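You operate a simulated robot arm through the tools that you are given. There is no shell and no other tool. Be economical: measure what you need, move in short steps, check, and stop when the job is done.

The job below is to be done with a simulated robot arm. You get a single attempt, and the scene is never put back.

TASK
Unlock the crate on the stool and shelve the shims tin.
Fine: lid on the big carton, tin on the third tier; the other tins stay.
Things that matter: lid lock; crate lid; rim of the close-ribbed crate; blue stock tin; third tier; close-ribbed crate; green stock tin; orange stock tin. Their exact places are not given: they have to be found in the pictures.

The check looks at the end state, three seconds after you hand in, the way a careful person would. Anything else that was tipped, shoved, dropped, spilled or broken makes it a failure. A push-on lid holds only when it is set on centred and level and pressed home; a screw cap is set on level and turned clockwise until tight.

THE ROBOT
A 7-joint arm with a two-finger parallel gripper on a trunk, on a base that drives. Base frame: it is fixed to the floor where the robot stands at the start and does not move with it; the origin is under the middle of the robot, x ahead of it, y to its left, z up. Lengths are in mm, angles in rad, forces in N, time in s.
With the tool pointing down near the work surface it reaches from about 240 to 720 mm from the robot's upright axis, wherever it stands. Its first joint turns from -2.007 to 2.007 rad. Places, roughly: lid lock [500, 0, 700]; rim of the close-ribbed crate [400, 100, 700]; third tier [-300, 400, 700]. Payload 3.91 kg.
The tool frame sits at the grasp point between the pads (the TCP): z along the fingers, y along the line on which they close. The tips reach 30 mm beyond it. Largest opening 110 mm; finger width 20, thickness 10; the body of the gripper, 48 by 112 mm, starts 55 mm behind the TCP.
Orientation is told as [roll, pitch, yaw] about the base's x, y, z axes, in that order, counted from this pose: with the fingers straight down and closing along the base's y, the tool's x points along the base's -x, its y along +y and its z along -z.

THE INTERFACE
- The arm moves only by the tool jog_arm. Its argument "plan" is one flat list of numbers, 6 for each row, row after row: the shift along the base's x, y, z in units of 200 mm (1.0 is 200 mm), then the turn, a rotation vector about the base's x, y, z in units of 60 degrees (1.0 is 60 degrees). In form: [dx, dy, dz, rx, ry, rz, dx, dy, dz, rx, ry, rz, ...]. A call has 1 to 10 rows; each row is the pose to reach, as a shift and turn from the pose commanded when the call began. "jaw" is the closure in counts, from 0 (fully open) to 255 (shut), set as the call begins (left out, the last holds). A call with a number of a shift or a turn outside -1 to 1 is refused whole. Rows are played at 5 a second. More than 50 mm and 0.15 rad between two rows, or a gripper value outside its range, and nothing of the call is played. A pose out of reach is approached as far as the arm can. The call stops where the force on the tool passes 40 N (or 10 N more than at its start, if that is more) or the arm is blocked; 0.2 s more then pass. Each finger travels about 108 mm/s and halts on what it meets, pressing with about 39 N; the grip force reading is that of the motor and also rises with nothing between the fingers. The clock runs only during rows and for 0.2 s after the last one: add rows that repeat a pose to give the fingers time. The reply holds the time, the measured pose of the TCP, the force on the tool along the base axes, the opening and the grip force, in the units named above and with some noise.
- Cameras (640 x 400 px; columns grow to the right, rows downward): "scene" is now at [-12.3, 122.8, 1383.2]; the picture's right is [-0.54, -0.84, 0.00], its down [-0.79, 0.50, -0.36] and it looks along [0.31, -0.20, -0.93] (base axes); focal length 214 px, centre (320, 200). "wrist" rides on the gripper at [72, 17, -103] in the tool frame; the picture's right is [-0.23, 0.97, 0.00], its down [-0.76, -0.18, -0.62] and it looks along [-0.61, -0.14, 0.78] (tool axes); focal length 222 px, centre (320, 200).
- snapshot(camera): a new picture of that camera. No time passes.
- slide_trunk(by): slides the trunk up (or, below 0, down) by that many mm; the arm and the scene camera ride with it, the base frame stays. It gives what a move gives, with no picture.
- drive_base(legs): drives the robot by 1 to 6 legs, each [ahead, turn to the left] in mm and rad, along the robot's own axes; the way and the turn of a leg run together, so that a leg with both is an arc; at most 1500 mm and 3.142 rad a leg. The arm and the cameras ride along, it lands a little off, and it stops where it bumps. It gives what a move gives.
- pan_tilt(pan, tilt): turns the head with the scene camera to pan (to the left, within 2.705 rad either way) and tilt (down, from -0.506 to 1.204), counted from straight ahead of the robot. It gives what a move gives.
- measure_at(camera, pixels): for up to 12 pixels [column, row] of the newest picture of that camera ("zoom" is the newest enlarged one), the place [x, y, z] in the base frame of the surface seen there, good to about 2 mm. No time passes.
- close_up(camera, box): a new picture of the part [left, top, right, bottom] of that camera's present view, enlarged. No time passes.
- job_done(): hands the job in; it is judged then, once.

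Go step by step. Measure first, check grasps and placings, and put right what went wrong. The budget is 80 turns and 68 pictures, counting those below and the enlarged ones. Unless the task says otherwise, let go and move clear before handing in, and close with one line.

The tools are called after ">>>" as a command line: name --argument value ..., lists and objects as JSON in quotes. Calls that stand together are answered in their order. jog_arm: Moves the arm, as the interface text tells. Its arguments: {"type":"object","properties":{"plan":{"type":"array","items":{"type":"number"}},"jaw":{"type":"number"}},"required":["plan"]} The other tools are called the same way: slide_trunk (by) slides the trunk up or down; drive_base (legs) drives the base; pan_tilt (pan, tilt) turns the head that bears the scene camera; snapshot (camera) takes a picture; measure_at (camera, pixels) gives the place of the surface under pixels of a picture; close_up (camera, box) takes an enlarged picture of a part of a camera's view; job_done () hands the job in.

At the start:

```text
time: 0.0
position: [642.3, 118.4, 960.8]
tool_rot: [0.0, -0.001, 0.001]
wrist_force: [0.0, -1.0, -0.6]
grip_width: 109.7
grasp_force: 0.0
trunk travel left (down, up): [-525.0, 465.0]
robot x, y, heading: [-3.1, 1.0, -0.0]
head pan, tilt: [-0.569, 1.201]
```

scene: 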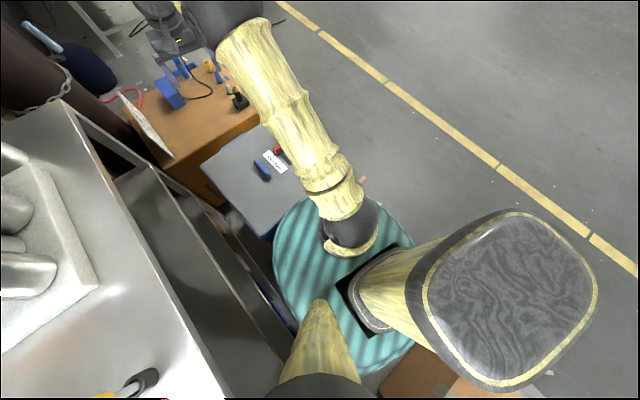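
wrist: 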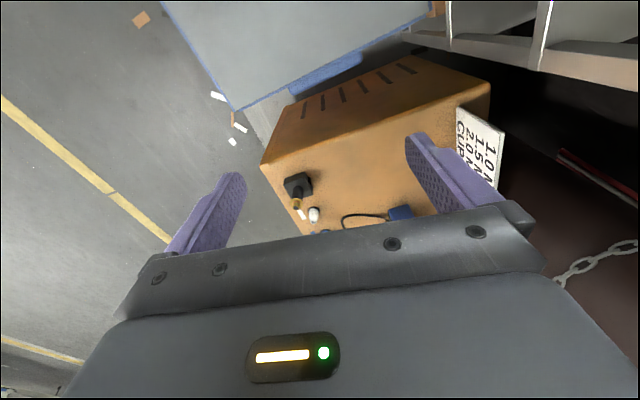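

The first pictures show mostly the arm and some furniture, not the crate clearly. I'll turn the head to look ahead.

>>> pan_tilt --pan 0.0 --tilt 0.9

>>> snapshot --camera "scene"

>>> pan_tilt --pan 2.2 --tilt 0.8

>>> snapshot --camera "scene"

```text
time: 1.0
position: [642.4, 119.3, 961.4]
tool_rot: [0.001, 0.001, 0.0]
wrist_force: [-0.5, 0.0, -0.1]
grip_width: 109.8
grasp_force: 0.0
trunk travel left (down, up): [-525.0, 465.0]
robot x, y, heading: [1.6, -0.6, -0.002]
head pan, tilt: [0.0, 0.901]
```

```text
65 pictures are left
```

scene: 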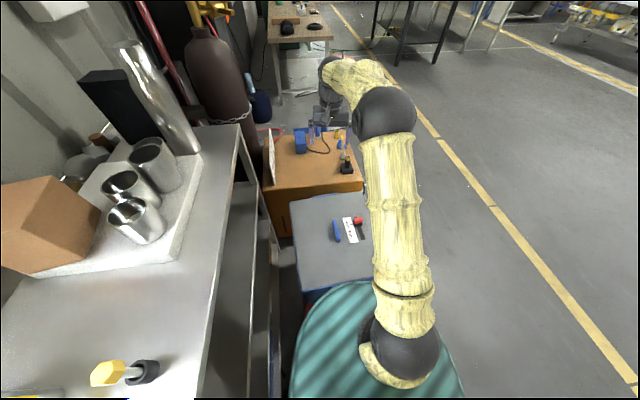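

```text
time: 3.0
position: [642.6, 119.0, 960.4]
tool_rot: [-0.001, 0.0, 0.002]
wrist_force: [-0.8, -0.1, 0.1]
grip_width: 109.9
grasp_force: 0.1
trunk travel left (down, up): [-525.0, 465.0]
robot x, y, heading: [-0.6, -1.3, -0.004]
head pan, tilt: [2.201, 0.799]
```

```text
64 pictures are left
```

scene: 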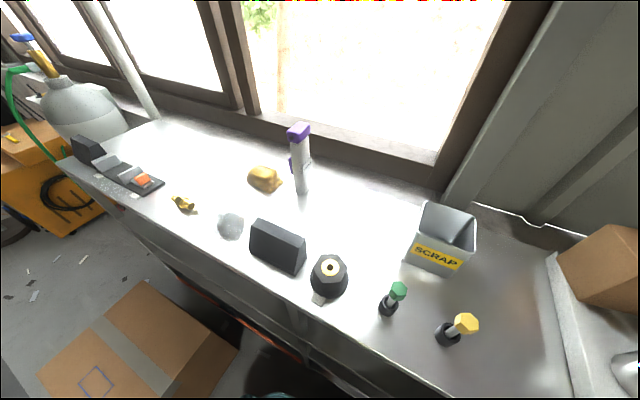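

The bench lies to the left, with tools on it; a blue-edged box with a grey top (335,240 in the earlier view) could be the crate. I'll look at the other directions too.

>>> pan_tilt --pan 2.5 --tilt 1.2

>>> snapshot --camera "scene"

>>> pan_tilt --pan -2.3 --tilt 0.7

>>> snapshot --camera "scene"

>>> pan_tilt --pan 0.15 --tilt 1.1

>>> snapshot --camera "scene"

>>> measure_at --camera "scene" --pixels '[[320, 150], [300, 180], [340, 120], [320, 100], [280, 200], [220, 200], [250, 200], [100, 300]]'

```text
time: 3.9
position: [642.4, 118.2, 961.1]
tool_rot: [0.001, 0.0, 0.0]
wrist_force: [-0.7, 0.1, 0.2]
grip_width: 110.2
grasp_force: 0.0
trunk travel left (down, up): [-525.0, 465.0]
robot x, y, heading: [1.2, -0.5, 0.004]
head pan, tilt: [2.499, 1.201]
```

```text
63 pictures are left
```

scene: 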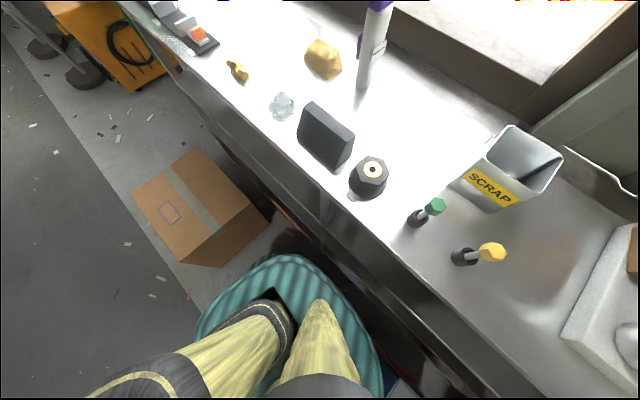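

```text
time: 7.7
position: [642.5, 118.8, 959.4]
tool_rot: [-0.001, 0.0, 0.0]
wrist_force: [0.4, -0.5, -0.1]
grip_width: 109.9
grasp_force: 0.0
trunk travel left (down, up): [-525.0, 465.0]
robot x, y, heading: [1.2, 2.1, 0.003]
head pan, tilt: [-2.3, 0.7]
```

```text
62 pictures are left
```

scene: 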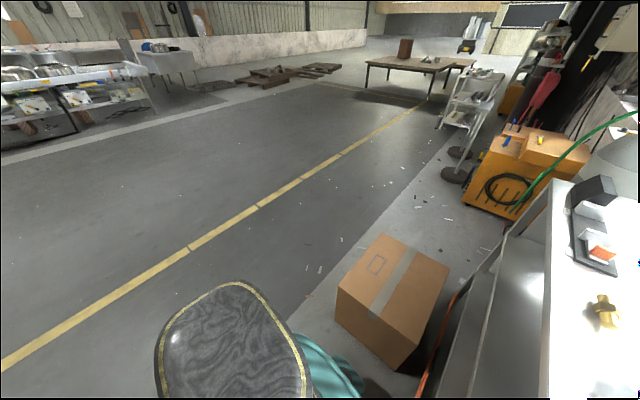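

```text
time: 9.9
position: [641.3, 118.8, 960.7]
tool_rot: [-0.001, 0.0, 0.0]
wrist_force: [0.1, 0.4, -0.1]
grip_width: 110.2
grasp_force: 0.0
trunk travel left (down, up): [-525.0, 465.0]
robot x, y, heading: [0.8, -1.9, -0.003]
head pan, tilt: [0.15, 1.1]
```

```text
61 pictures are left
```

scene: 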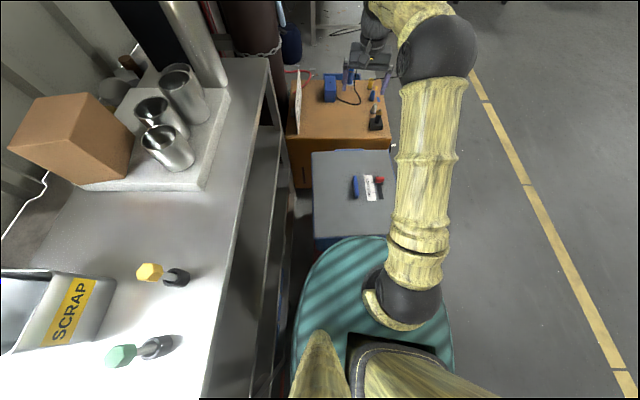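

```text
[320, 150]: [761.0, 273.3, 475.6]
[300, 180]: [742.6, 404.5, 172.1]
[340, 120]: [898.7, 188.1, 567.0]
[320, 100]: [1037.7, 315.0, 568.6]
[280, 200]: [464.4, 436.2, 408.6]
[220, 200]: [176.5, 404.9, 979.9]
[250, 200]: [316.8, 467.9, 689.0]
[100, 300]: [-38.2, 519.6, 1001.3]
```

The blue-edged box stands ahead with a grey lid at about z 475, and a big carton is on the floor behind the robot. I'll enlarge the lid and measure.

>>> close_up --camera "scene" --box '[240, 130, 420, 243]'

>>> measure_at --camera "scene" --pixels '[[356, 188], [370, 188], [379, 181], [379, 195], [317, 156], [388, 156], [317, 232], [340, 160], [340, 210], [340, 250], [330, 280], [318, 239]]'

```text
3.54 times, centred on (330, 186) of scene
```

zoom: 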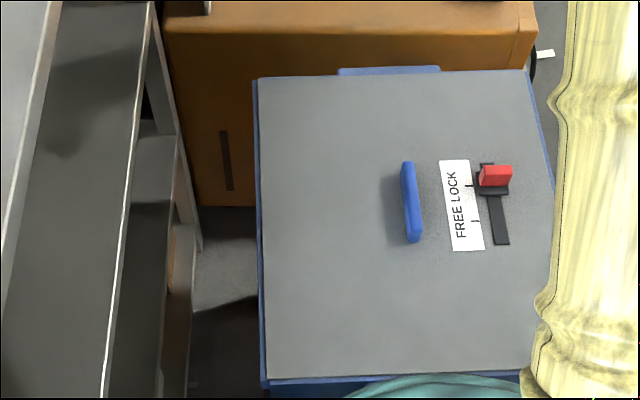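

```text
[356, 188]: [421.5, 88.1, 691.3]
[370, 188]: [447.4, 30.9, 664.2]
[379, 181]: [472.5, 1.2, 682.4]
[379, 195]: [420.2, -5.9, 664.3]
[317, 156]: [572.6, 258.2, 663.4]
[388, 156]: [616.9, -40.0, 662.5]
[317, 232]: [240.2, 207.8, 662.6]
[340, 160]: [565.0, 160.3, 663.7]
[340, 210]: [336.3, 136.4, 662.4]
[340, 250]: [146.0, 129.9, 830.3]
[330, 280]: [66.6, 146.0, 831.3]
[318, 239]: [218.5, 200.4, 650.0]
```

The lid lock is at (379,181): a red knob at the LOCK end of a slot running toward the robot (FREE end), top z~683. I'll measure detail in the zoom image.

>>> measure_at --camera "zoom" --pixels '[[495, 175], [484, 175], [511, 175], [497, 190], [500, 242], [486, 164], [468, 186], [476, 221], [405, 165], [414, 240], [497, 225], [410, 200]]'

>>> measure_at --camera "zoom" --pixels '[[258, 80], [525, 73], [268, 375], [520, 370], [345, 70], [435, 69], [255, 90], [530, 80], [548, 200], [550, 240], [470, 373], [390, 68]]'

```text
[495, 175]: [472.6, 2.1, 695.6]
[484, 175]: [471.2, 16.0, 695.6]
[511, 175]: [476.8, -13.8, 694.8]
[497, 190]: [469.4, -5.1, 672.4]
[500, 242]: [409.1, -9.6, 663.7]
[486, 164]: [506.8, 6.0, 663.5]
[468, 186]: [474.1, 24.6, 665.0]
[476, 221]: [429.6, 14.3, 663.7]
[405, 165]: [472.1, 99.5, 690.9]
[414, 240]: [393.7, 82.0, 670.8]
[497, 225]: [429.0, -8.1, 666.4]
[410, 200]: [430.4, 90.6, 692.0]
```

```text
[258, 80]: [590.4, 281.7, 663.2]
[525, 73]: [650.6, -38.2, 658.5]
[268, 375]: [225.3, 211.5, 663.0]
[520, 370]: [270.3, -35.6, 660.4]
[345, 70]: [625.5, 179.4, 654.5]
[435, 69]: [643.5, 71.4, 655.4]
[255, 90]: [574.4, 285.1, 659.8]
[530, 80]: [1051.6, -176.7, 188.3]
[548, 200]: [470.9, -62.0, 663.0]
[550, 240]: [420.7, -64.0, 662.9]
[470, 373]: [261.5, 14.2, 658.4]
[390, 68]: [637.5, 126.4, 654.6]
```

The lid is turned about 0.18 rad, handle centre about (432,90,692), and the knob (472,1), top 695, must slide ~45 mm along (-0.98,-0.18). I'll move above the knob with yaw 0.18.

>>> jog_arm --plan '[-0.141, -0.097, -0.1, 0, 0, 0.029, -0.282, -0.194, -0.2, 0, 0, 0.058, -0.423, -0.291, -0.3, 0, 0, 0.087, -0.564, -0.388, -0.4, 0, 0, 0.115, -0.705, -0.485, -0.5, 0, 0, 0.144, -0.845, -0.583, -0.6, 0, 0, 0.172, -0.845, -0.583, -0.6, 0, 0, 0.172]' --jaw 116

>>> snapshot --camera "wrist"

>>> snapshot --camera "scene"

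```text
time: 11.6
position: [473.4, -0.4, 840.2]
tool_rot: [-0.001, 0.0, 0.182]
wrist_force: [-0.3, -0.4, -0.5]
grip_width: 59.9
grasp_force: 0.0
trunk travel left (down, up): [-525.0, 465.0]
robot x, y, heading: [1.0, -1.4, -0.001]
head pan, tilt: [0.15, 1.1]
```

```text
59 pictures are left
```

wrist: 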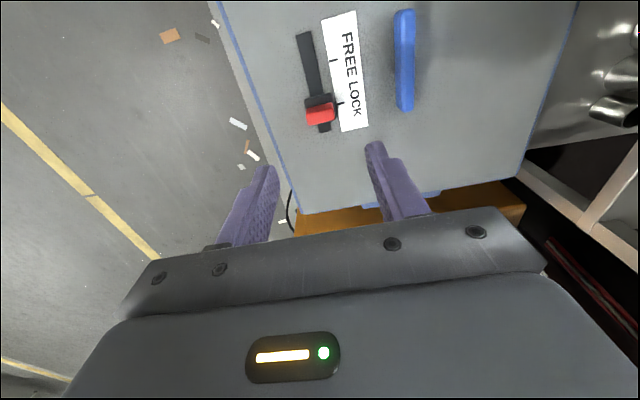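

```text
58 pictures are left
```

scene: 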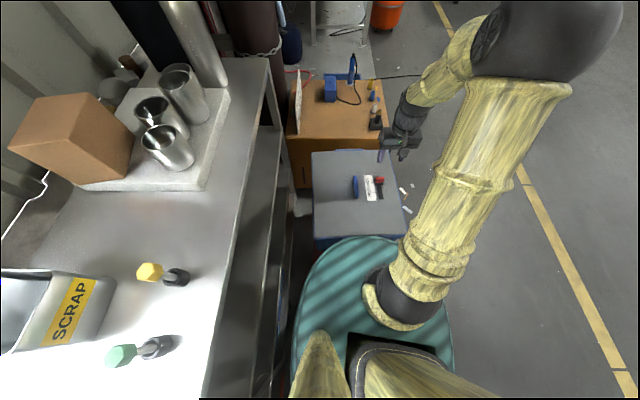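

>>> close_up --camera "wrist" --box '[260, 0, 420, 140]'

>>> measure_at --camera "wrist" --pixels '[[320, 108], [308, 118], [334, 114], [320, 118], [398, 12], [398, 104], [412, 104], [327, 125], [303, 36], [340, 102], [333, 60], [312, 100]]'

```text
2.86 times, centred on (340, 70) of wrist
```

zoom: 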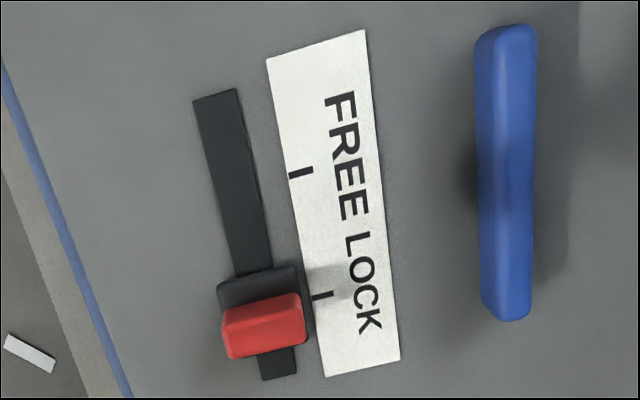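

```text
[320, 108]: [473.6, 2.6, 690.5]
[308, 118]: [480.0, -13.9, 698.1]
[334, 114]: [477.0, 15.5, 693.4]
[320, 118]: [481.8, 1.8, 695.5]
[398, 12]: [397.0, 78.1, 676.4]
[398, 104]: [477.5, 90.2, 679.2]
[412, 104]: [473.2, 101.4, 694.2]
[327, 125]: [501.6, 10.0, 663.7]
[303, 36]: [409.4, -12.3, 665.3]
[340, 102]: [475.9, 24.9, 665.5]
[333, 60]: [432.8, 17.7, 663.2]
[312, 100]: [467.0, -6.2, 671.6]
```

The knob is centred near (477,1), 30 mm wide across the fingers. I'll descend to TCP z 702 and close on it.

>>> jog_arm --plan '[0.02, 0.01, -0.2, 0, 0, 0, 0.02, 0.01, -0.4, 0, 0, 0, 0.02, 0.01, -0.55, 0, 0, 0, 0.02, 0.01, -0.65, 0, 0, 0, 0.02, 0.01, -0.69, 0, 0, 0]'

>>> jog_arm --plan '[0, 0, 0, 0, 0, 0, 0, 0, 0, 0, 0, 0, 0, 0, 0, 0, 0, 0]' --jaw 220

>>> snapshot --camera "wrist"

```text
time: 12.8
position: [478.8, 4.1, 703.0]
tool_rot: [-0.001, -0.001, 0.18]
wrist_force: [-0.5, -0.7, 0.2]
grip_width: 60.1
grasp_force: 0.0
trunk travel left (down, up): [-525.0, 465.0]
robot x, y, heading: [-2.0, -0.8, 0.004]
head pan, tilt: [0.15, 1.1]
```

```text
time: 13.6
position: [479.0, 1.7, 703.2]
tool_rot: [0.0, -0.003, 0.179]
wrist_force: [4.4, -16.5, 10.7]
grip_width: 31.7
grasp_force: 39.1
trunk travel left (down, up): [-525.0, 465.0]
robot x, y, heading: [-0.4, 1.8, -0.004]
head pan, tilt: [0.15, 1.1]
```

```text
56 pictures are left
```

wrist: 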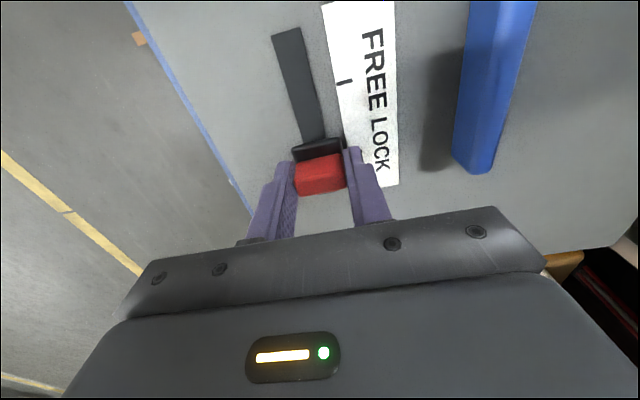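

The knob is gripped (31.7 mm). Now I'll slide it 45 mm toward FREE.

>>> jog_arm --plan '[-0.055, -0.01, 0, 0, 0, 0, -0.11, -0.02, 0, 0, 0, 0, -0.165, -0.03, 0, 0, 0, 0, -0.225, -0.041, 0, 0, 0, 0, -0.225, -0.041, 0, 0, 0, 0]'

>>> close_up --camera "wrist" --box '[220, 40, 420, 240]'

```text
time: 14.8
position: [433.0, -5.9, 703.8]
tool_rot: [0.0, -0.004, 0.176]
wrist_force: [16.1, -21.9, 28.4]
grip_width: 31.6
grasp_force: 39.0
trunk travel left (down, up): [-525.0, 465.0]
robot x, y, heading: [1.2, -2.6, -0.002]
head pan, tilt: [0.15, 1.1]
```

```text
2.00 times, centred on (320, 140) of wrist
```

zoom: 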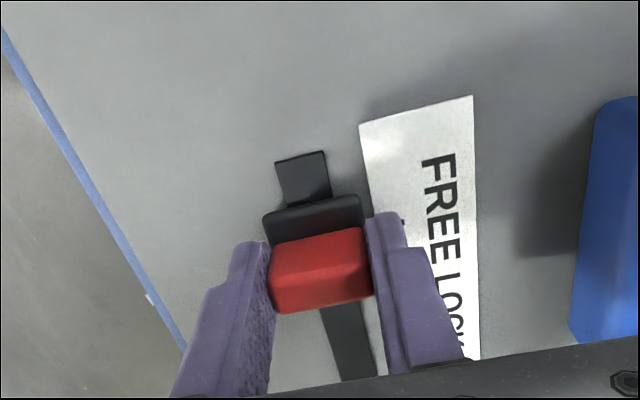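

The knob has slid; I'll open and rise, then check it against the FREE mark.

>>> jog_arm --plan '[0, 0, 0, 0, 0, 0, 0, 0, 0, 0, 0, 0, 0, 0, 0.2, 0, 0, 0, 0, 0, 0.4, 0, 0, 0, 0.1, 0.1, 0.6, 0, 0, 0]' --jaw 116

>>> close_up --camera "wrist" --box '[220, 0, 460, 150]'

```text
time: 15.9
position: [451.1, 15.3, 823.7]
tool_rot: [-0.001, 0.002, 0.179]
wrist_force: [-0.5, 0.2, -0.7]
grip_width: 60.2
grasp_force: 0.0
trunk travel left (down, up): [-525.0, 465.0]
robot x, y, heading: [-1.8, 0.0, 0.007]
head pan, tilt: [0.15, 1.1]
```

```text
2.67 times, centred on (340, 75) of wrist
```

zoom: 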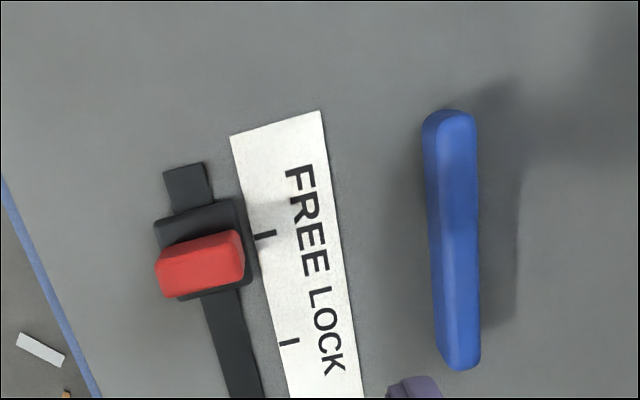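

The knob base now lines up with the FREE mark. Before lifting the lid, I'll survey the carton and shelf tiers.

>>> pan_tilt --pan 2.7 --tilt 0.9

>>> snapshot --camera "scene"

>>> measure_at --camera "scene" --pixels '[[320, 200], [240, 200], [280, 250], [200, 220], [240, 170], [260, 240], [300, 230], [200, 260], [300, 180], [320, 240]]'

```text
time: 18.2
position: [451.8, 15.9, 823.3]
tool_rot: [-0.002, 0.001, 0.18]
wrist_force: [-0.9, 0.4, -0.4]
grip_width: 59.7
grasp_force: 0.1
trunk travel left (down, up): [-525.0, 465.0]
robot x, y, heading: [-1.6, -1.4, 0.004]
head pan, tilt: [2.7, 0.901]
```

```text
53 pictures are left
```

scene: 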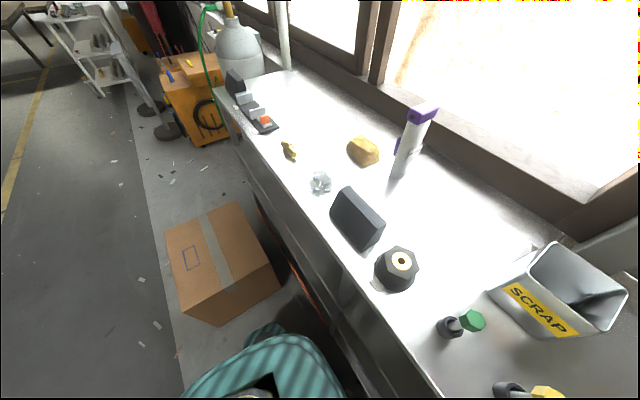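

```text
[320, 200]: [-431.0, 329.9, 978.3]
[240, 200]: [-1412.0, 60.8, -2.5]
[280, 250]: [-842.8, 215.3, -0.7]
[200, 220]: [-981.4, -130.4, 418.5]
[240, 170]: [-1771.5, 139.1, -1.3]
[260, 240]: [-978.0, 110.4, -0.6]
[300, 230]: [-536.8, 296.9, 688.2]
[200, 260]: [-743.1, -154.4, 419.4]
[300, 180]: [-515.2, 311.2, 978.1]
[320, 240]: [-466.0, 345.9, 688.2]
```

The carton's top is at z≈419 around (-850,-130), and tier three is at z≈688 under the bench top. I'll look into the tier from above-front.

>>> measure_at --camera "scene" --pixels '[[168, 239], [237, 206], [274, 264], [216, 322], [184, 304], [190, 300], [172, 236], [270, 262], [236, 212]]'

>>> pan_tilt --pan 1.9 --tilt 1.2

>>> snapshot --camera "scene"

>>> measure_at --camera "scene" --pixels '[[320, 300], [320, 280], [250, 240], [280, 270], [220, 250], [400, 330], [200, 200], [450, 350], [320, 200]]'

```text
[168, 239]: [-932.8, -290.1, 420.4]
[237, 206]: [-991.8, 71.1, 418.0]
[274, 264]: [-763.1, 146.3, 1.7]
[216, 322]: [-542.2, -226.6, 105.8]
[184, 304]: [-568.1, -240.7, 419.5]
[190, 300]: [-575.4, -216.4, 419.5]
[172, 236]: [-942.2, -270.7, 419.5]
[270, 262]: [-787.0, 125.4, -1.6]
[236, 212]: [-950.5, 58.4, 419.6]
```

```text
time: 19.4
position: [450.9, 15.7, 821.8]
tool_rot: [0.001, -0.001, 0.181]
wrist_force: [-0.2, 0.0, 0.4]
grip_width: 59.9
grasp_force: 0.1
trunk travel left (down, up): [-525.0, 465.0]
robot x, y, heading: [-1.1, 2.0, -0.002]
head pan, tilt: [1.901, 1.201]
```

```text
52 pictures are left
```

scene: 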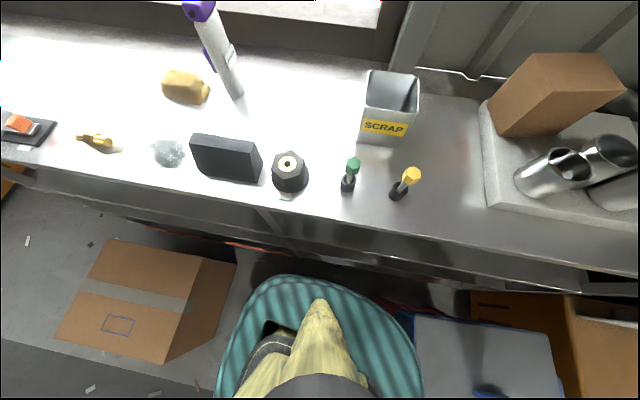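

```text
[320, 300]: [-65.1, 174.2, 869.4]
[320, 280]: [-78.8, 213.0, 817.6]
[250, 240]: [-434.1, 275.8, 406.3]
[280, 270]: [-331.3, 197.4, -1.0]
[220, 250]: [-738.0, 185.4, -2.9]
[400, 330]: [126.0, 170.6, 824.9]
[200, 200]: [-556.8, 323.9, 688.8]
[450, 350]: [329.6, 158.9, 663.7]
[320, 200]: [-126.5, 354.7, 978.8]
```

The carton top is about 368 mm square, centred near (-780,-85), z 419. Now I'll measure the handle precisely in the last zoom.

>>> measure_at --camera "zoom" --pixels '[[450, 115], [450, 150], [450, 240], [460, 320], [462, 350], [430, 240], [470, 240], [478, 240]]'

>>> pan_tilt --pan 0.15 --tilt 1.1

```text
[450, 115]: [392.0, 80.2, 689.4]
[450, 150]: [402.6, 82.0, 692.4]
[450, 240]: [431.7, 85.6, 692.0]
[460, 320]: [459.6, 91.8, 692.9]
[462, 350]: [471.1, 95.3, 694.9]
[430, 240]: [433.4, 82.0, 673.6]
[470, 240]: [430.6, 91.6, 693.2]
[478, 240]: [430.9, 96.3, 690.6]
```

```text
time: 21.1
position: [451.4, 17.1, 821.4]
tool_rot: [0.001, 0.0, 0.179]
wrist_force: [0.0, -1.4, 0.1]
grip_width: 59.9
grasp_force: 0.2
trunk travel left (down, up): [-525.0, 465.0]
robot x, y, heading: [0.0, -0.5, 0.004]
head pan, tilt: [0.15, 1.1]
```

The handle centre is (432,90), top 692. I'll move over it, descend to TCP z≈697, and grip.

>>> jog_arm --plan '[-0.05, 0.19, 0, 0, 0, 0, -0.095, 0.37, 0, 0, 0, 0, -0.095, 0.37, -0.22, 0, 0, 0, -0.095, 0.37, -0.42, 0, 0, 0, -0.095, 0.37, -0.55, 0, 0, 0, -0.095, 0.37, -0.63, 0, 0, 0, -0.095, 0.37, -0.63, 0, 0, 0]'

>>> jog_arm --plan '[0, 0, 0, 0, 0, 0, 0, 0, 0, 0, 0, 0, 0, 0, 0, 0, 0, 0, 0, 0, 0, 0, 0, 0]' --jaw 255

>>> snapshot --camera "wrist"

```text
time: 22.8
position: [432.0, 89.7, 696.3]
tool_rot: [0.0, 0.0, 0.179]
wrist_force: [0.3, 0.1, -0.1]
grip_width: 60.0
grasp_force: 0.1
trunk travel left (down, up): [-525.0, 465.0]
robot x, y, heading: [-1.0, 1.9, -0.001]
head pan, tilt: [0.15, 1.1]
```

```text
time: 23.8
position: [431.8, 90.0, 696.0]
tool_rot: [0.0, 0.001, 0.179]
wrist_force: [2.4, -11.8, 0.0]
grip_width: 14.0
grasp_force: 39.2
trunk travel left (down, up): [-525.0, 465.0]
robot x, y, heading: [0.2, 2.1, -0.004]
head pan, tilt: [0.15, 1.1]
```

```text
51 pictures are left
```

wrist: 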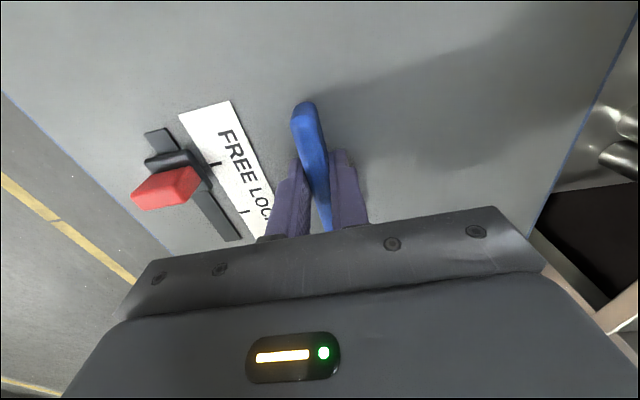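

The handle is gripped (14 mm). Lifting slowly and watching force.

>>> jog_arm --plan '[0, 0, 0.05, 0, 0, 0, 0, 0, 0.1, 0, 0, 0, 0, 0, 0.2, 0, 0, 0, 0, 0, 0.3, 0, 0, 0, 0, 0, 0.45, 0, 0, 0, 0, 0, 0.6, 0, 0, 0, 0, 0, 0.6, 0, 0, 0]'

>>> snapshot --camera "scene"

```text
time: 25.4
position: [432.8, 90.3, 816.2]
tool_rot: [-0.001, 0.002, 0.18]
wrist_force: [0.0, 0.9, -2.9]
grip_width: 13.7
grasp_force: 39.3
trunk travel left (down, up): [-525.0, 465.0]
robot x, y, heading: [0.4, 1.7, -0.003]
head pan, tilt: [0.15, 1.1]
```

```text
50 pictures are left
```

scene: 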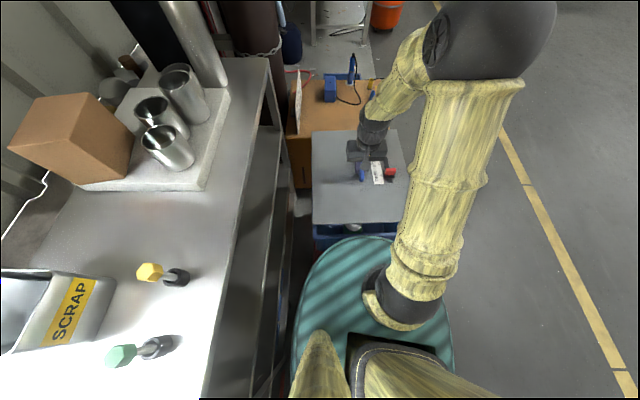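

The lid is off cleanly, about 3 N. Before driving I'll measure how far the arm's elbow sticks out, and the robot's base extents.

>>> measure_at --camera "scene" --pixels '[[545, 40], [500, 60], [440, 10], [520, 90], [440, 290], [305, 300], [350, 240], [420, 245], [335, 240], [440, 350], [352, 227], [330, 230]]'

```text
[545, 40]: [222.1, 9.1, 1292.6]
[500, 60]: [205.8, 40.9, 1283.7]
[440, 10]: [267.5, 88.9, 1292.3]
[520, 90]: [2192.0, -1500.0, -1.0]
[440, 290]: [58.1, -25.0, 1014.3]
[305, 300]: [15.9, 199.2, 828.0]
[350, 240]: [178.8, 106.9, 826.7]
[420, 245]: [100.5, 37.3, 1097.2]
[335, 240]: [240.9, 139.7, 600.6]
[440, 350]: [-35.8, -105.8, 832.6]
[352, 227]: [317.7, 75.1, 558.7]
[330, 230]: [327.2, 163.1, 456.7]
```

The arm is compact. I'll back up 200 mm, then turn right (away from the bench) by ~3.1 rad.

>>> drive_base --legs '[[-200, 0], [0, -1.57], [0, -1.55]]'

>>> pan_tilt --pan 0.15 --tilt 1.0

>>> snapshot --camera "scene"

```text
time: 27.4
position: [232.3, 89.0, 816.3]
tool_rot: [-0.001, 0.002, 0.177]
wrist_force: [0.3, 0.7, -3.8]
grip_width: 13.8
grasp_force: 39.1
trunk travel left (down, up): [-525.0, 465.0]
robot x, y, heading: [-202.6, -3.9, -0.004]
head pan, tilt: [0.15, 1.1]
stopped in leg 2: the robot was blocked; the commanded pose is now the measured one
```

```text
time: 28.1
position: [232.6, 88.4, 816.0]
tool_rot: [0.001, 0.003, 0.175]
wrist_force: [0.2, -0.2, -3.3]
grip_width: 13.6
grasp_force: 39.0
trunk travel left (down, up): [-525.0, 465.0]
robot x, y, heading: [-201.6, -3.0, 0.004]
head pan, tilt: [0.15, 1.0]
```

```text
49 pictures are left
```

scene: 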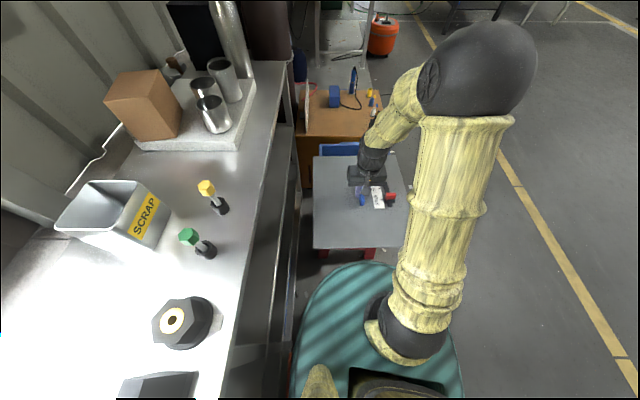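

The turn was blocked at once. I'll look around the base to see what it touches.

>>> pan_tilt --pan 2.5 --tilt 1.2

>>> snapshot --camera "scene"

>>> measure_at --camera "scene" --pixels '[[250, 280], [310, 275], [200, 330], [360, 330], [270, 240], [260, 220], [220, 300], [300, 250]]'

>>> pan_tilt --pan -2.3 --tilt 1.2

>>> snapshot --camera "scene"

>>> measure_at --camera "scene" --pixels '[[200, 250], [300, 250], [400, 300], [250, 330], [150, 330], [440, 350], [350, 260], [420, 250]]'

```text
time: 30.3
position: [231.5, 89.6, 816.7]
tool_rot: [0.0, 0.002, 0.177]
wrist_force: [0.6, 0.3, -3.9]
grip_width: 13.8
grasp_force: 38.8
trunk travel left (down, up): [-525.0, 465.0]
robot x, y, heading: [-202.3, 0.2, 0.001]
head pan, tilt: [2.499, 1.201]
```

```text
48 pictures are left
```

scene: 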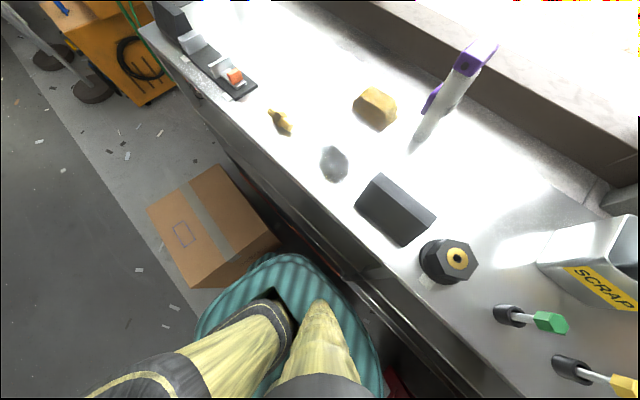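

```text
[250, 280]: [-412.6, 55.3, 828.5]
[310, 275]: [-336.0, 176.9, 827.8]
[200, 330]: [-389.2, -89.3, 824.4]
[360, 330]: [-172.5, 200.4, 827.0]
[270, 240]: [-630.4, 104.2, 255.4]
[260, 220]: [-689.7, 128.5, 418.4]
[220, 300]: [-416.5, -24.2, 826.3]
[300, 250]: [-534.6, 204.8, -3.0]
```

```text
time: 34.1
position: [232.8, 88.9, 815.3]
tool_rot: [0.002, 0.0, 0.175]
wrist_force: [0.5, 0.2, -3.0]
grip_width: 13.7
grasp_force: 38.8
trunk travel left (down, up): [-525.0, 465.0]
robot x, y, heading: [-205.3, -0.6, 0.004]
head pan, tilt: [-2.3, 1.201]
```

```text
47 pictures are left
```

scene: 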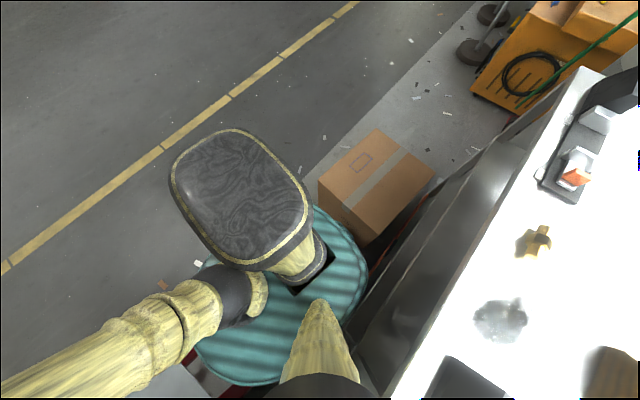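

```text
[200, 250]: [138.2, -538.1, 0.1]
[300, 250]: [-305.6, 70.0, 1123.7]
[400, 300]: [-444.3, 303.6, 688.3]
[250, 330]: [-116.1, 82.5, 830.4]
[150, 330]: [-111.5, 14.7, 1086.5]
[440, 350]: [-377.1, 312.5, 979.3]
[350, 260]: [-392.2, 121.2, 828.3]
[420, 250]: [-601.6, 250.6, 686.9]
```

A red base peeks out below the teal body; I'll measure its footprint.

>>> pan_tilt --pan 0.5 --tilt 1.2

>>> snapshot --camera "scene"

>>> pan_tilt --pan 1.7 --tilt 1.2

>>> snapshot --camera "scene"

```text
time: 36.5
position: [233.3, 88.4, 816.5]
tool_rot: [-0.002, 0.002, 0.176]
wrist_force: [-0.6, -0.7, -3.4]
grip_width: 13.8
grasp_force: 38.0
trunk travel left (down, up): [-525.0, 465.0]
robot x, y, heading: [-201.7, -0.2, -0.002]
head pan, tilt: [0.499, 1.201]
```

```text
46 pictures are left
```

scene: 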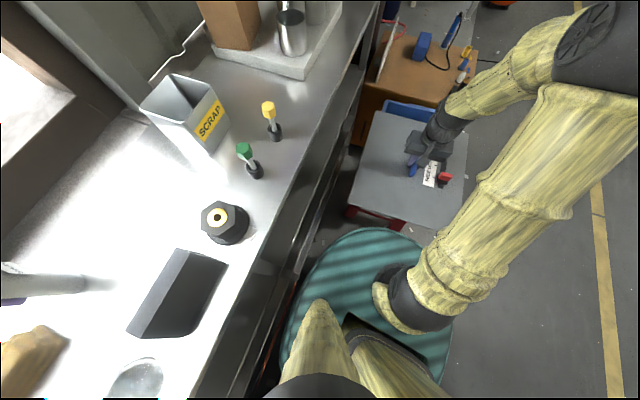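

```text
time: 37.9
position: [231.2, 87.6, 816.1]
tool_rot: [-0.001, 0.001, 0.176]
wrist_force: [0.0, 0.3, -3.1]
grip_width: 13.7
grasp_force: 39.1
trunk travel left (down, up): [-525.0, 465.0]
robot x, y, heading: [-201.4, 2.9, 0.007]
head pan, tilt: [1.7, 1.201]
```

```text
45 pictures are left
```

scene: 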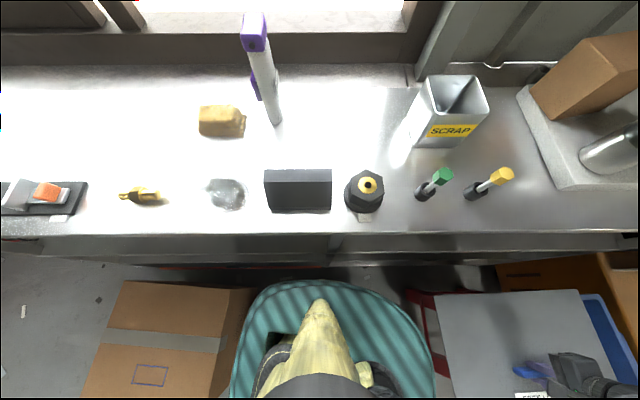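

>>> measure_at --camera "scene" --pixels '[[415, 297], [430, 310], [440, 370], [425, 345], [400, 300], [330, 265], [430, 270], [300, 270], [245, 285], [240, 345], [420, 320], [330, 275]]'

```text
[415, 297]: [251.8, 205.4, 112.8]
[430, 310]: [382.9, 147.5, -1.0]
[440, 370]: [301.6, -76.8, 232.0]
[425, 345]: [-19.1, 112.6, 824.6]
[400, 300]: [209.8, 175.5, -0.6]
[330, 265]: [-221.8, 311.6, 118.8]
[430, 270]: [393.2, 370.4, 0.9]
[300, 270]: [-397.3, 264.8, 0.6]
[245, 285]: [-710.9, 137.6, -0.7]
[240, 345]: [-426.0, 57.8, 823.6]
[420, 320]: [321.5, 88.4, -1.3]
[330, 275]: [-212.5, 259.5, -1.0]
```

The red thing is the stool; the base itself is probably wider below, touching the bench line that slants toward it. I'll shift the lid to the robot's right, so the robot can turn left and work itself away from the bench.

>>> jog_arm --plan '[0.03, -0.21, 0, 0, 0, 0, 0.06, -0.42, 0, 0, 0, 0, 0.09, -0.63, 0, 0, 0, 0, 0.12, -0.84, 0, 0, 0, 0, 0.14, -1.0, 0, 0, 0, 0, 0.14, -1.0, 0, 0, 0, 0]'

>>> jog_arm --plan '[0.05, -0.2, 0, 0, 0, 0, 0.1, -0.5, 0, 0, 0, 0, 0.1, -0.7, 0, 0, 0, 0, 0.1, -0.7, 0, 0, 0, 0]'

>>> drive_base --legs '[[120, 0], [0, 0.35], [-200, 0]]'

```text
time: 39.3
position: [260.4, -113.8, 815.1]
tool_rot: [0.0, 0.003, 0.177]
wrist_force: [-0.5, 0.6, -4.0]
grip_width: 14.0
grasp_force: 39.2
trunk travel left (down, up): [-525.0, 465.0]
robot x, y, heading: [-203.9, -3.3, -0.001]
head pan, tilt: [1.7, 1.201]
```

```text
refused: row 2 steps farther than a row can; nothing moved
```

```text
time: 42.8
position: [202.6, -17.0, 815.3]
tool_rot: [0.001, 0.002, 0.526]
wrist_force: [-0.2, 0.3, -4.5]
grip_width: 13.3
grasp_force: 38.7
trunk travel left (down, up): [-525.0, 465.0]
robot x, y, heading: [-267.3, -68.5, 0.351]
head pan, tilt: [1.7, 1.201]
```

It worked: the robot is at (-267,-68), heading 0.35. Next a forward arc to the right and further right turns into free space.

>>> drive_base --legs '[[100, -0.35], [0, -0.4], [80, 0], [0, -0.5]]'

```text
time: 45.3
position: [254.3, -262.4, 814.4]
tool_rot: [-0.002, 0.001, -0.042]
wrist_force: [-0.1, 1.0, -3.6]
grip_width: 13.8
grasp_force: 38.9
trunk travel left (down, up): [-525.0, 465.0]
robot x, y, heading: [-171.5, -54.0, -0.157]
head pan, tilt: [1.7, 1.201]
stopped in leg 2: the robot was blocked; the commanded pose is now the measured one
```

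Blocked again at about -0.2 rad. I'll go forward a bit at this heading, then back with left turn, to gain clearance.

>>> drive_base --legs '[[110, 0], [0, 0.5], [-170, 0]]'

>>> pan_tilt --pan 2.3 --tilt 1.2

>>> snapshot --camera "scene"

```text
time: 48.9
position: [254.1, -108.0, 815.2]
tool_rot: [-0.001, 0.002, 0.452]
wrist_force: [-0.3, 0.6, -4.0]
grip_width: 13.7
grasp_force: 38.4
trunk travel left (down, up): [-525.0, 465.0]
robot x, y, heading: [-218.8, -127.3, 0.343]
head pan, tilt: [1.7, 1.201]
```

```text
time: 49.9
position: [254.0, -107.3, 814.3]
tool_rot: [-0.001, 0.003, 0.452]
wrist_force: [0.9, 0.3, -3.3]
grip_width: 13.7
grasp_force: 39.0
trunk travel left (down, up): [-525.0, 465.0]
robot x, y, heading: [-220.7, -124.0, 0.344]
head pan, tilt: [2.3, 1.201]
```

```text
44 pictures are left
```

scene: 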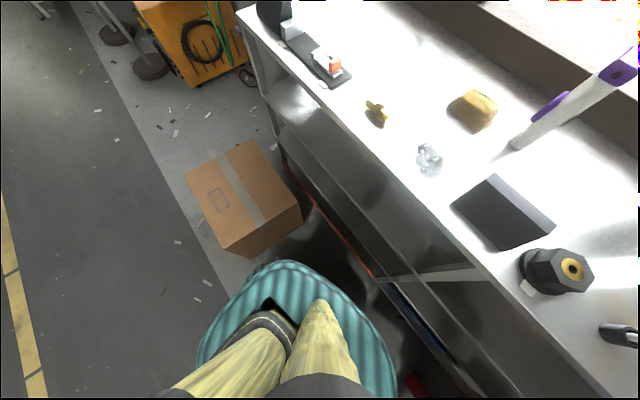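

I'm now at (-219,-126), heading 0.34. I'll check the carton did not move, then go forward 75 mm to a spot with ~415 mm clearance all round and turn right.

>>> measure_at --camera "scene" --pixels '[[187, 171], [253, 141], [301, 204], [225, 246], [245, 195]]'

>>> drive_base --legs '[[75, 0], [0, -0.7], [0, -0.7]]'

```text
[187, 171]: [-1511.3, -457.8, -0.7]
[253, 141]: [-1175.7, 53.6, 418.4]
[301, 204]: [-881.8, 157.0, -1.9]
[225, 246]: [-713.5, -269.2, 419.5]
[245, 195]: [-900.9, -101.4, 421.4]
```

```text
time: 52.8
position: [229.0, -382.7, 813.8]
tool_rot: [0.001, 0.004, -0.222]
wrist_force: [-0.2, 0.8, -3.8]
grip_width: 13.9
grasp_force: 38.7
trunk travel left (down, up): [-525.0, 465.0]
robot x, y, heading: [-150.9, -102.0, -0.333]
head pan, tilt: [2.3, 1.201]
stopped in leg 2: the robot was blocked; the commanded pose is now the measured one
```

The carton's near corner now reads (-713,-269) instead of (-568,-241): the base's long rear (≈430 mm behind the origin, by the blocking geometry) pushed it while reversing. I'll set that right later by pushing it back from its far side. First, lid further right, then turn left so the rear points to the open floor.

>>> jog_arm --plan '[-0.09, -0.18, 0, 0, 0, 0, -0.18, -0.36, 0, 0, 0, 0, -0.27, -0.54, 0, 0, 0, 0, -0.355, -0.725, 0, 0, 0, 0, -0.355, -0.725, 0, 0, 0, 0]'

>>> drive_base --legs '[[0, 0.6], [0, 0.63]]'

>>> pan_tilt --pan 2.5 --tilt 0.9

>>> snapshot --camera "scene"

```text
time: 54.0
position: [160.6, -529.5, 815.2]
tool_rot: [0.002, 0.002, -0.223]
wrist_force: [-0.5, 0.2, -3.4]
grip_width: 14.0
grasp_force: 39.4
trunk travel left (down, up): [-525.0, 465.0]
robot x, y, heading: [-149.6, -97.3, -0.338]
head pan, tilt: [2.3, 1.201]
```

```text
time: 57.8
position: [360.5, 39.6, 815.8]
tool_rot: [0.0, 0.002, 0.99]
wrist_force: [-0.9, -0.4, -3.7]
grip_width: 13.8
grasp_force: 39.5
trunk travel left (down, up): [-525.0, 465.0]
robot x, y, heading: [-146.1, -98.6, 0.883]
head pan, tilt: [2.3, 1.201]
```

```text
time: 58.6
position: [361.7, 40.5, 815.9]
tool_rot: [0.001, 0.001, 0.992]
wrist_force: [0.4, -0.1, -2.9]
grip_width: 13.8
grasp_force: 39.6
trunk travel left (down, up): [-525.0, 465.0]
robot x, y, heading: [-149.4, -103.0, 0.879]
head pan, tilt: [2.499, 0.901]
```

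```text
43 pictures are left
```

scene: 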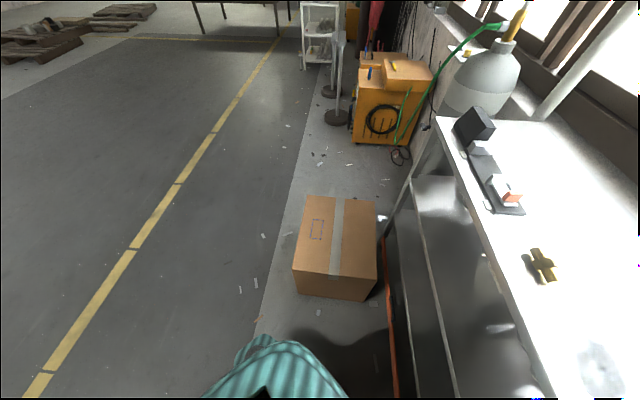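

>>> measure_at --camera "scene" --pixels '[[296, 269], [307, 199], [374, 202], [374, 276], [340, 235], [352, 125], [330, 125], [335, 115], [355, 142], [399, 160], [270, 150], [320, 170]]'

```text
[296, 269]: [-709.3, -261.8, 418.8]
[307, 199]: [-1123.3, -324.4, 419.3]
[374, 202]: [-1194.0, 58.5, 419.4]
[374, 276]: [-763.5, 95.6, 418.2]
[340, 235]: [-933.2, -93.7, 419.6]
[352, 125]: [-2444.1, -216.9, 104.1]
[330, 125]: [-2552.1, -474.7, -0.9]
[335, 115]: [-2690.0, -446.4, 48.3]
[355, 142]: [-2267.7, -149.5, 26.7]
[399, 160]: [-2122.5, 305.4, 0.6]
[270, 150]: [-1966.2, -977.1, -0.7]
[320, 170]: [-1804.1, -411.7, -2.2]
```

The carton is now centred near (-947,-108), unrotated, so it needs pushing back ≈180 mm along +x. I'll reverse out to the open floor with 85 mm clearance to the carton's side, then back up past it.

>>> drive_base --legs '[[-900, 0], [0, -0.88], [-1230, 0]]'

>>> pan_tilt --pan 0.6 --tilt 0.8

>>> snapshot --camera "scene"

```text
time: 71.3
position: [-1486.3, -1082.9, 816.3]
tool_rot: [0.0, 0.001, 0.092]
wrist_force: [-0.3, -0.7, -3.5]
grip_width: 13.8
grasp_force: 39.0
trunk travel left (down, up): [-525.0, 465.0]
robot x, y, heading: [-1911.1, -771.1, -0.019]
head pan, tilt: [2.499, 0.901]
```

```text
time: 73.1
position: [-1487.9, -1082.6, 815.8]
tool_rot: [0.001, 0.002, 0.09]
wrist_force: [-1.2, 0.7, -2.9]
grip_width: 13.7
grasp_force: 38.3
trunk travel left (down, up): [-525.0, 465.0]
robot x, y, heading: [-1916.4, -767.2, -0.019]
head pan, tilt: [0.6, 0.799]
```

```text
42 pictures are left
```

scene: 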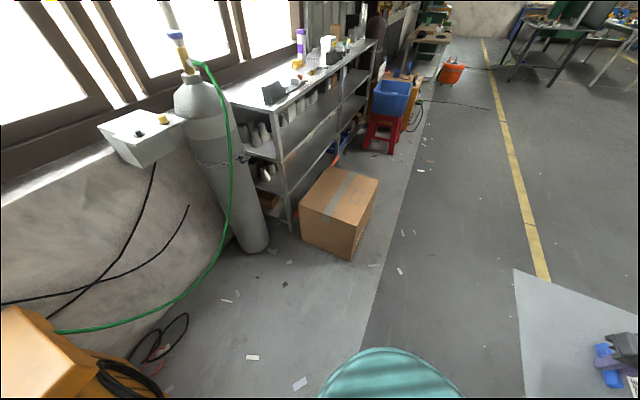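

A clear overview: carton, bench with tiers, blue crate on the red stool. I'll zoom on these and measure.

>>> close_up --camera "scene" --box '[220, 60, 440, 200]'

>>> measure_at --camera "scene" --pixels '[[300, 209], [351, 231], [377, 180], [325, 169], [302, 225], [350, 258], [325, 210], [262, 250], [240, 250], [290, 229], [335, 215], [315, 245]]'

```text
2.86 times, centred on (330, 130) of scene
```

zoom: 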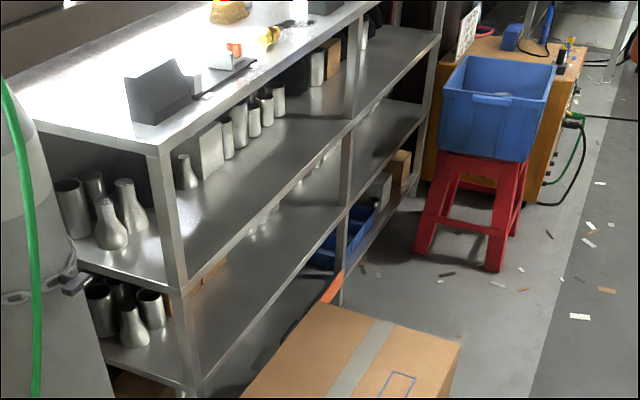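

```text
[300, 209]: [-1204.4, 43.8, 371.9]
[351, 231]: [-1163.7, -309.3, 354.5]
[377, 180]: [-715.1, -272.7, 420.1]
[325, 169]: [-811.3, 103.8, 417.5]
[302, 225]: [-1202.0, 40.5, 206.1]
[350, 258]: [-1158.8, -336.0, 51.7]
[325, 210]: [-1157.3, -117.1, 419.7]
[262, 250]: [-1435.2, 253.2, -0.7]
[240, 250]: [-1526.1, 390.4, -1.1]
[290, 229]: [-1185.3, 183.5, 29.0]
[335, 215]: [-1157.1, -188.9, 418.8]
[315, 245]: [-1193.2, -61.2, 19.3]
```

From ray geometry on the first pictures, the carton (448×383) stood at corners (-1006,-285), (-1039,98), (-629,133), (-561,-243), i.e. centre (-809,-74); it is now near (-960,-110). I'll drive behind it.

>>> drive_base --legs '[[0, 1.02], [530, 0], [200, -0.87]]'

>>> pan_tilt --pan 0.1 --tilt 1.1

>>> snapshot --camera "scene"

```text
time: 81.1
position: [-992.5, -450.2, 815.9]
tool_rot: [0.0, 0.001, 0.248]
wrist_force: [0.1, 0.3, -3.3]
grip_width: 13.8
grasp_force: 39.1
trunk travel left (down, up): [-525.0, 465.0]
robot x, y, heading: [-1461.0, -209.6, 0.142]
head pan, tilt: [0.6, 0.799]
```

```text
time: 82.0
position: [-991.2, -448.7, 815.3]
tool_rot: [-0.002, 0.001, 0.248]
wrist_force: [0.8, -0.5, -4.3]
grip_width: 13.9
grasp_force: 39.1
trunk travel left (down, up): [-525.0, 465.0]
robot x, y, heading: [-1461.7, -207.6, 0.138]
head pan, tilt: [0.099, 1.1]
```

```text
40 pictures are left
```

scene: 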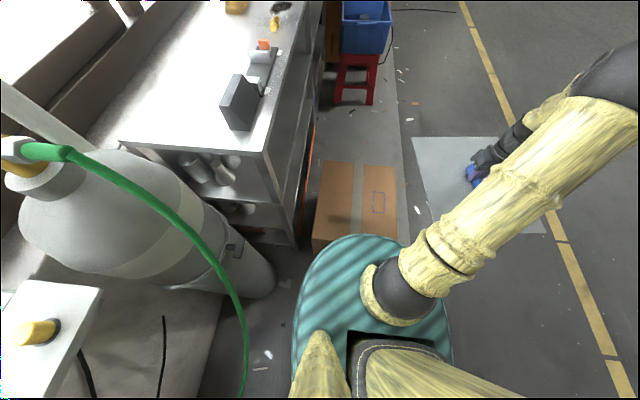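

The robot stands behind the carton aligned at 0.14. I'll measure its far edge (322,160)-(396,166), then advance 130 mm and measure again.

>>> measure_at --camera "scene" --pixels '[[323, 163], [394, 168], [360, 166], [358, 200], [372, 193], [384, 193], [384, 213], [372, 213]]'

>>> drive_base --legs '[[130, 0]]'

>>> close_up --camera "scene" --box '[290, 140, 430, 250]'

```text
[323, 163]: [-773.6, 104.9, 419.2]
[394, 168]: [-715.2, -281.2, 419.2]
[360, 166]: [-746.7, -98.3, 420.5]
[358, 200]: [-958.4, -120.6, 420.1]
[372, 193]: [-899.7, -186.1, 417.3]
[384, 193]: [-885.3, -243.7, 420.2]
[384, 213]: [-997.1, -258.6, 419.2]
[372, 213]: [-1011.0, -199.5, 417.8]
```

```text
time: 83.3
position: [-863.3, -432.1, 815.6]
tool_rot: [-0.001, 0.006, 0.248]
wrist_force: [0.1, 0.4, -3.2]
grip_width: 14.1
grasp_force: 39.0
trunk travel left (down, up): [-525.0, 465.0]
robot x, y, heading: [-1333.0, -187.7, 0.14]
head pan, tilt: [0.099, 1.1]
```

```text
3.64 times, centred on (360, 195) of scene
```

zoom: 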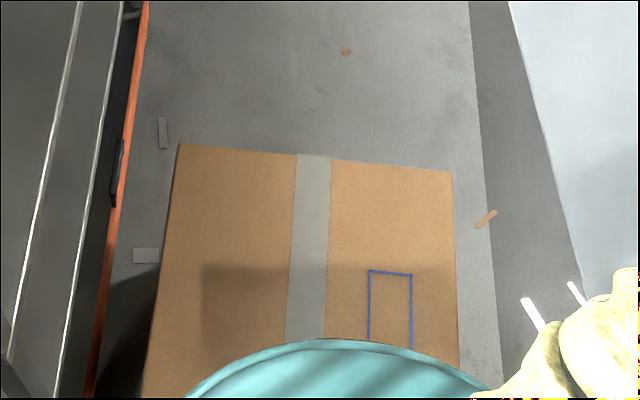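

>>> measure_at --camera "zoom" --pixels '[[180, 147], [450, 173], [330, 160], [369, 271], [412, 275], [150, 360], [457, 350]]'

```text
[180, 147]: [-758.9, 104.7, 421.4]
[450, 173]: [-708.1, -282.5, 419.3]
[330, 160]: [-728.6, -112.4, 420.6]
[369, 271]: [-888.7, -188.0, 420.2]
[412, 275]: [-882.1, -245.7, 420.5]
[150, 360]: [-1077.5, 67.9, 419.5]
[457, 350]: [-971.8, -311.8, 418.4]
```

The carton moved only ~8 mm so far (label corner -900→-889). I'll advance another 145 mm.

>>> drive_base --legs '[[143, 0]]'

>>> close_up --camera "scene" --box '[290, 140, 430, 250]'

>>> measure_at --camera "zoom" --pixels '[[180, 147], [450, 173], [330, 160], [369, 271], [412, 275]]'

```text
time: 84.7
position: [-720.0, -409.9, 817.0]
tool_rot: [0.001, 0.005, 0.252]
wrist_force: [1.2, 0.5, -3.3]
grip_width: 13.8
grasp_force: 39.2
trunk travel left (down, up): [-525.0, 465.0]
robot x, y, heading: [-1191.6, -169.1, 0.14]
head pan, tilt: [0.099, 1.1]
```

```text
3.64 times, centred on (360, 195) of scene
```

zoom: 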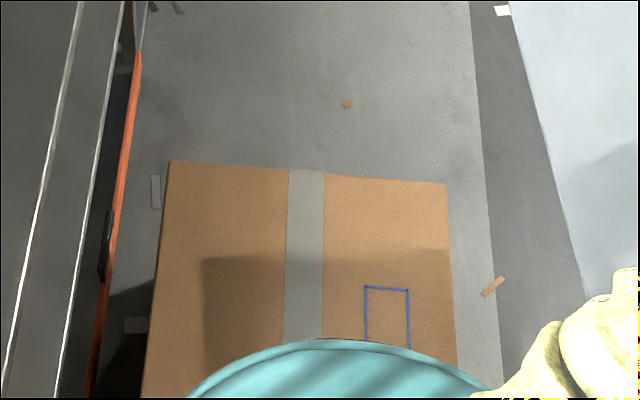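

```text
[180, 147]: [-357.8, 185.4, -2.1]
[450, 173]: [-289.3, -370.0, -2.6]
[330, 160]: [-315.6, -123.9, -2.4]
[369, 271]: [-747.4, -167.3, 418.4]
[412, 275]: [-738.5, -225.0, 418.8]
```

>>> measure_at --camera "zoom" --pixels '[[170, 164], [444, 187], [366, 288], [407, 291], [305, 175], [160, 270], [450, 280]]'

```text
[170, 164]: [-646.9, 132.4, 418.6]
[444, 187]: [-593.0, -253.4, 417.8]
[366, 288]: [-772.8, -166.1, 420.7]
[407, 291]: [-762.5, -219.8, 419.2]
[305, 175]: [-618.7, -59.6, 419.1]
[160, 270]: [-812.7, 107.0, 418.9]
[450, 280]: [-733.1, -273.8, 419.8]
```

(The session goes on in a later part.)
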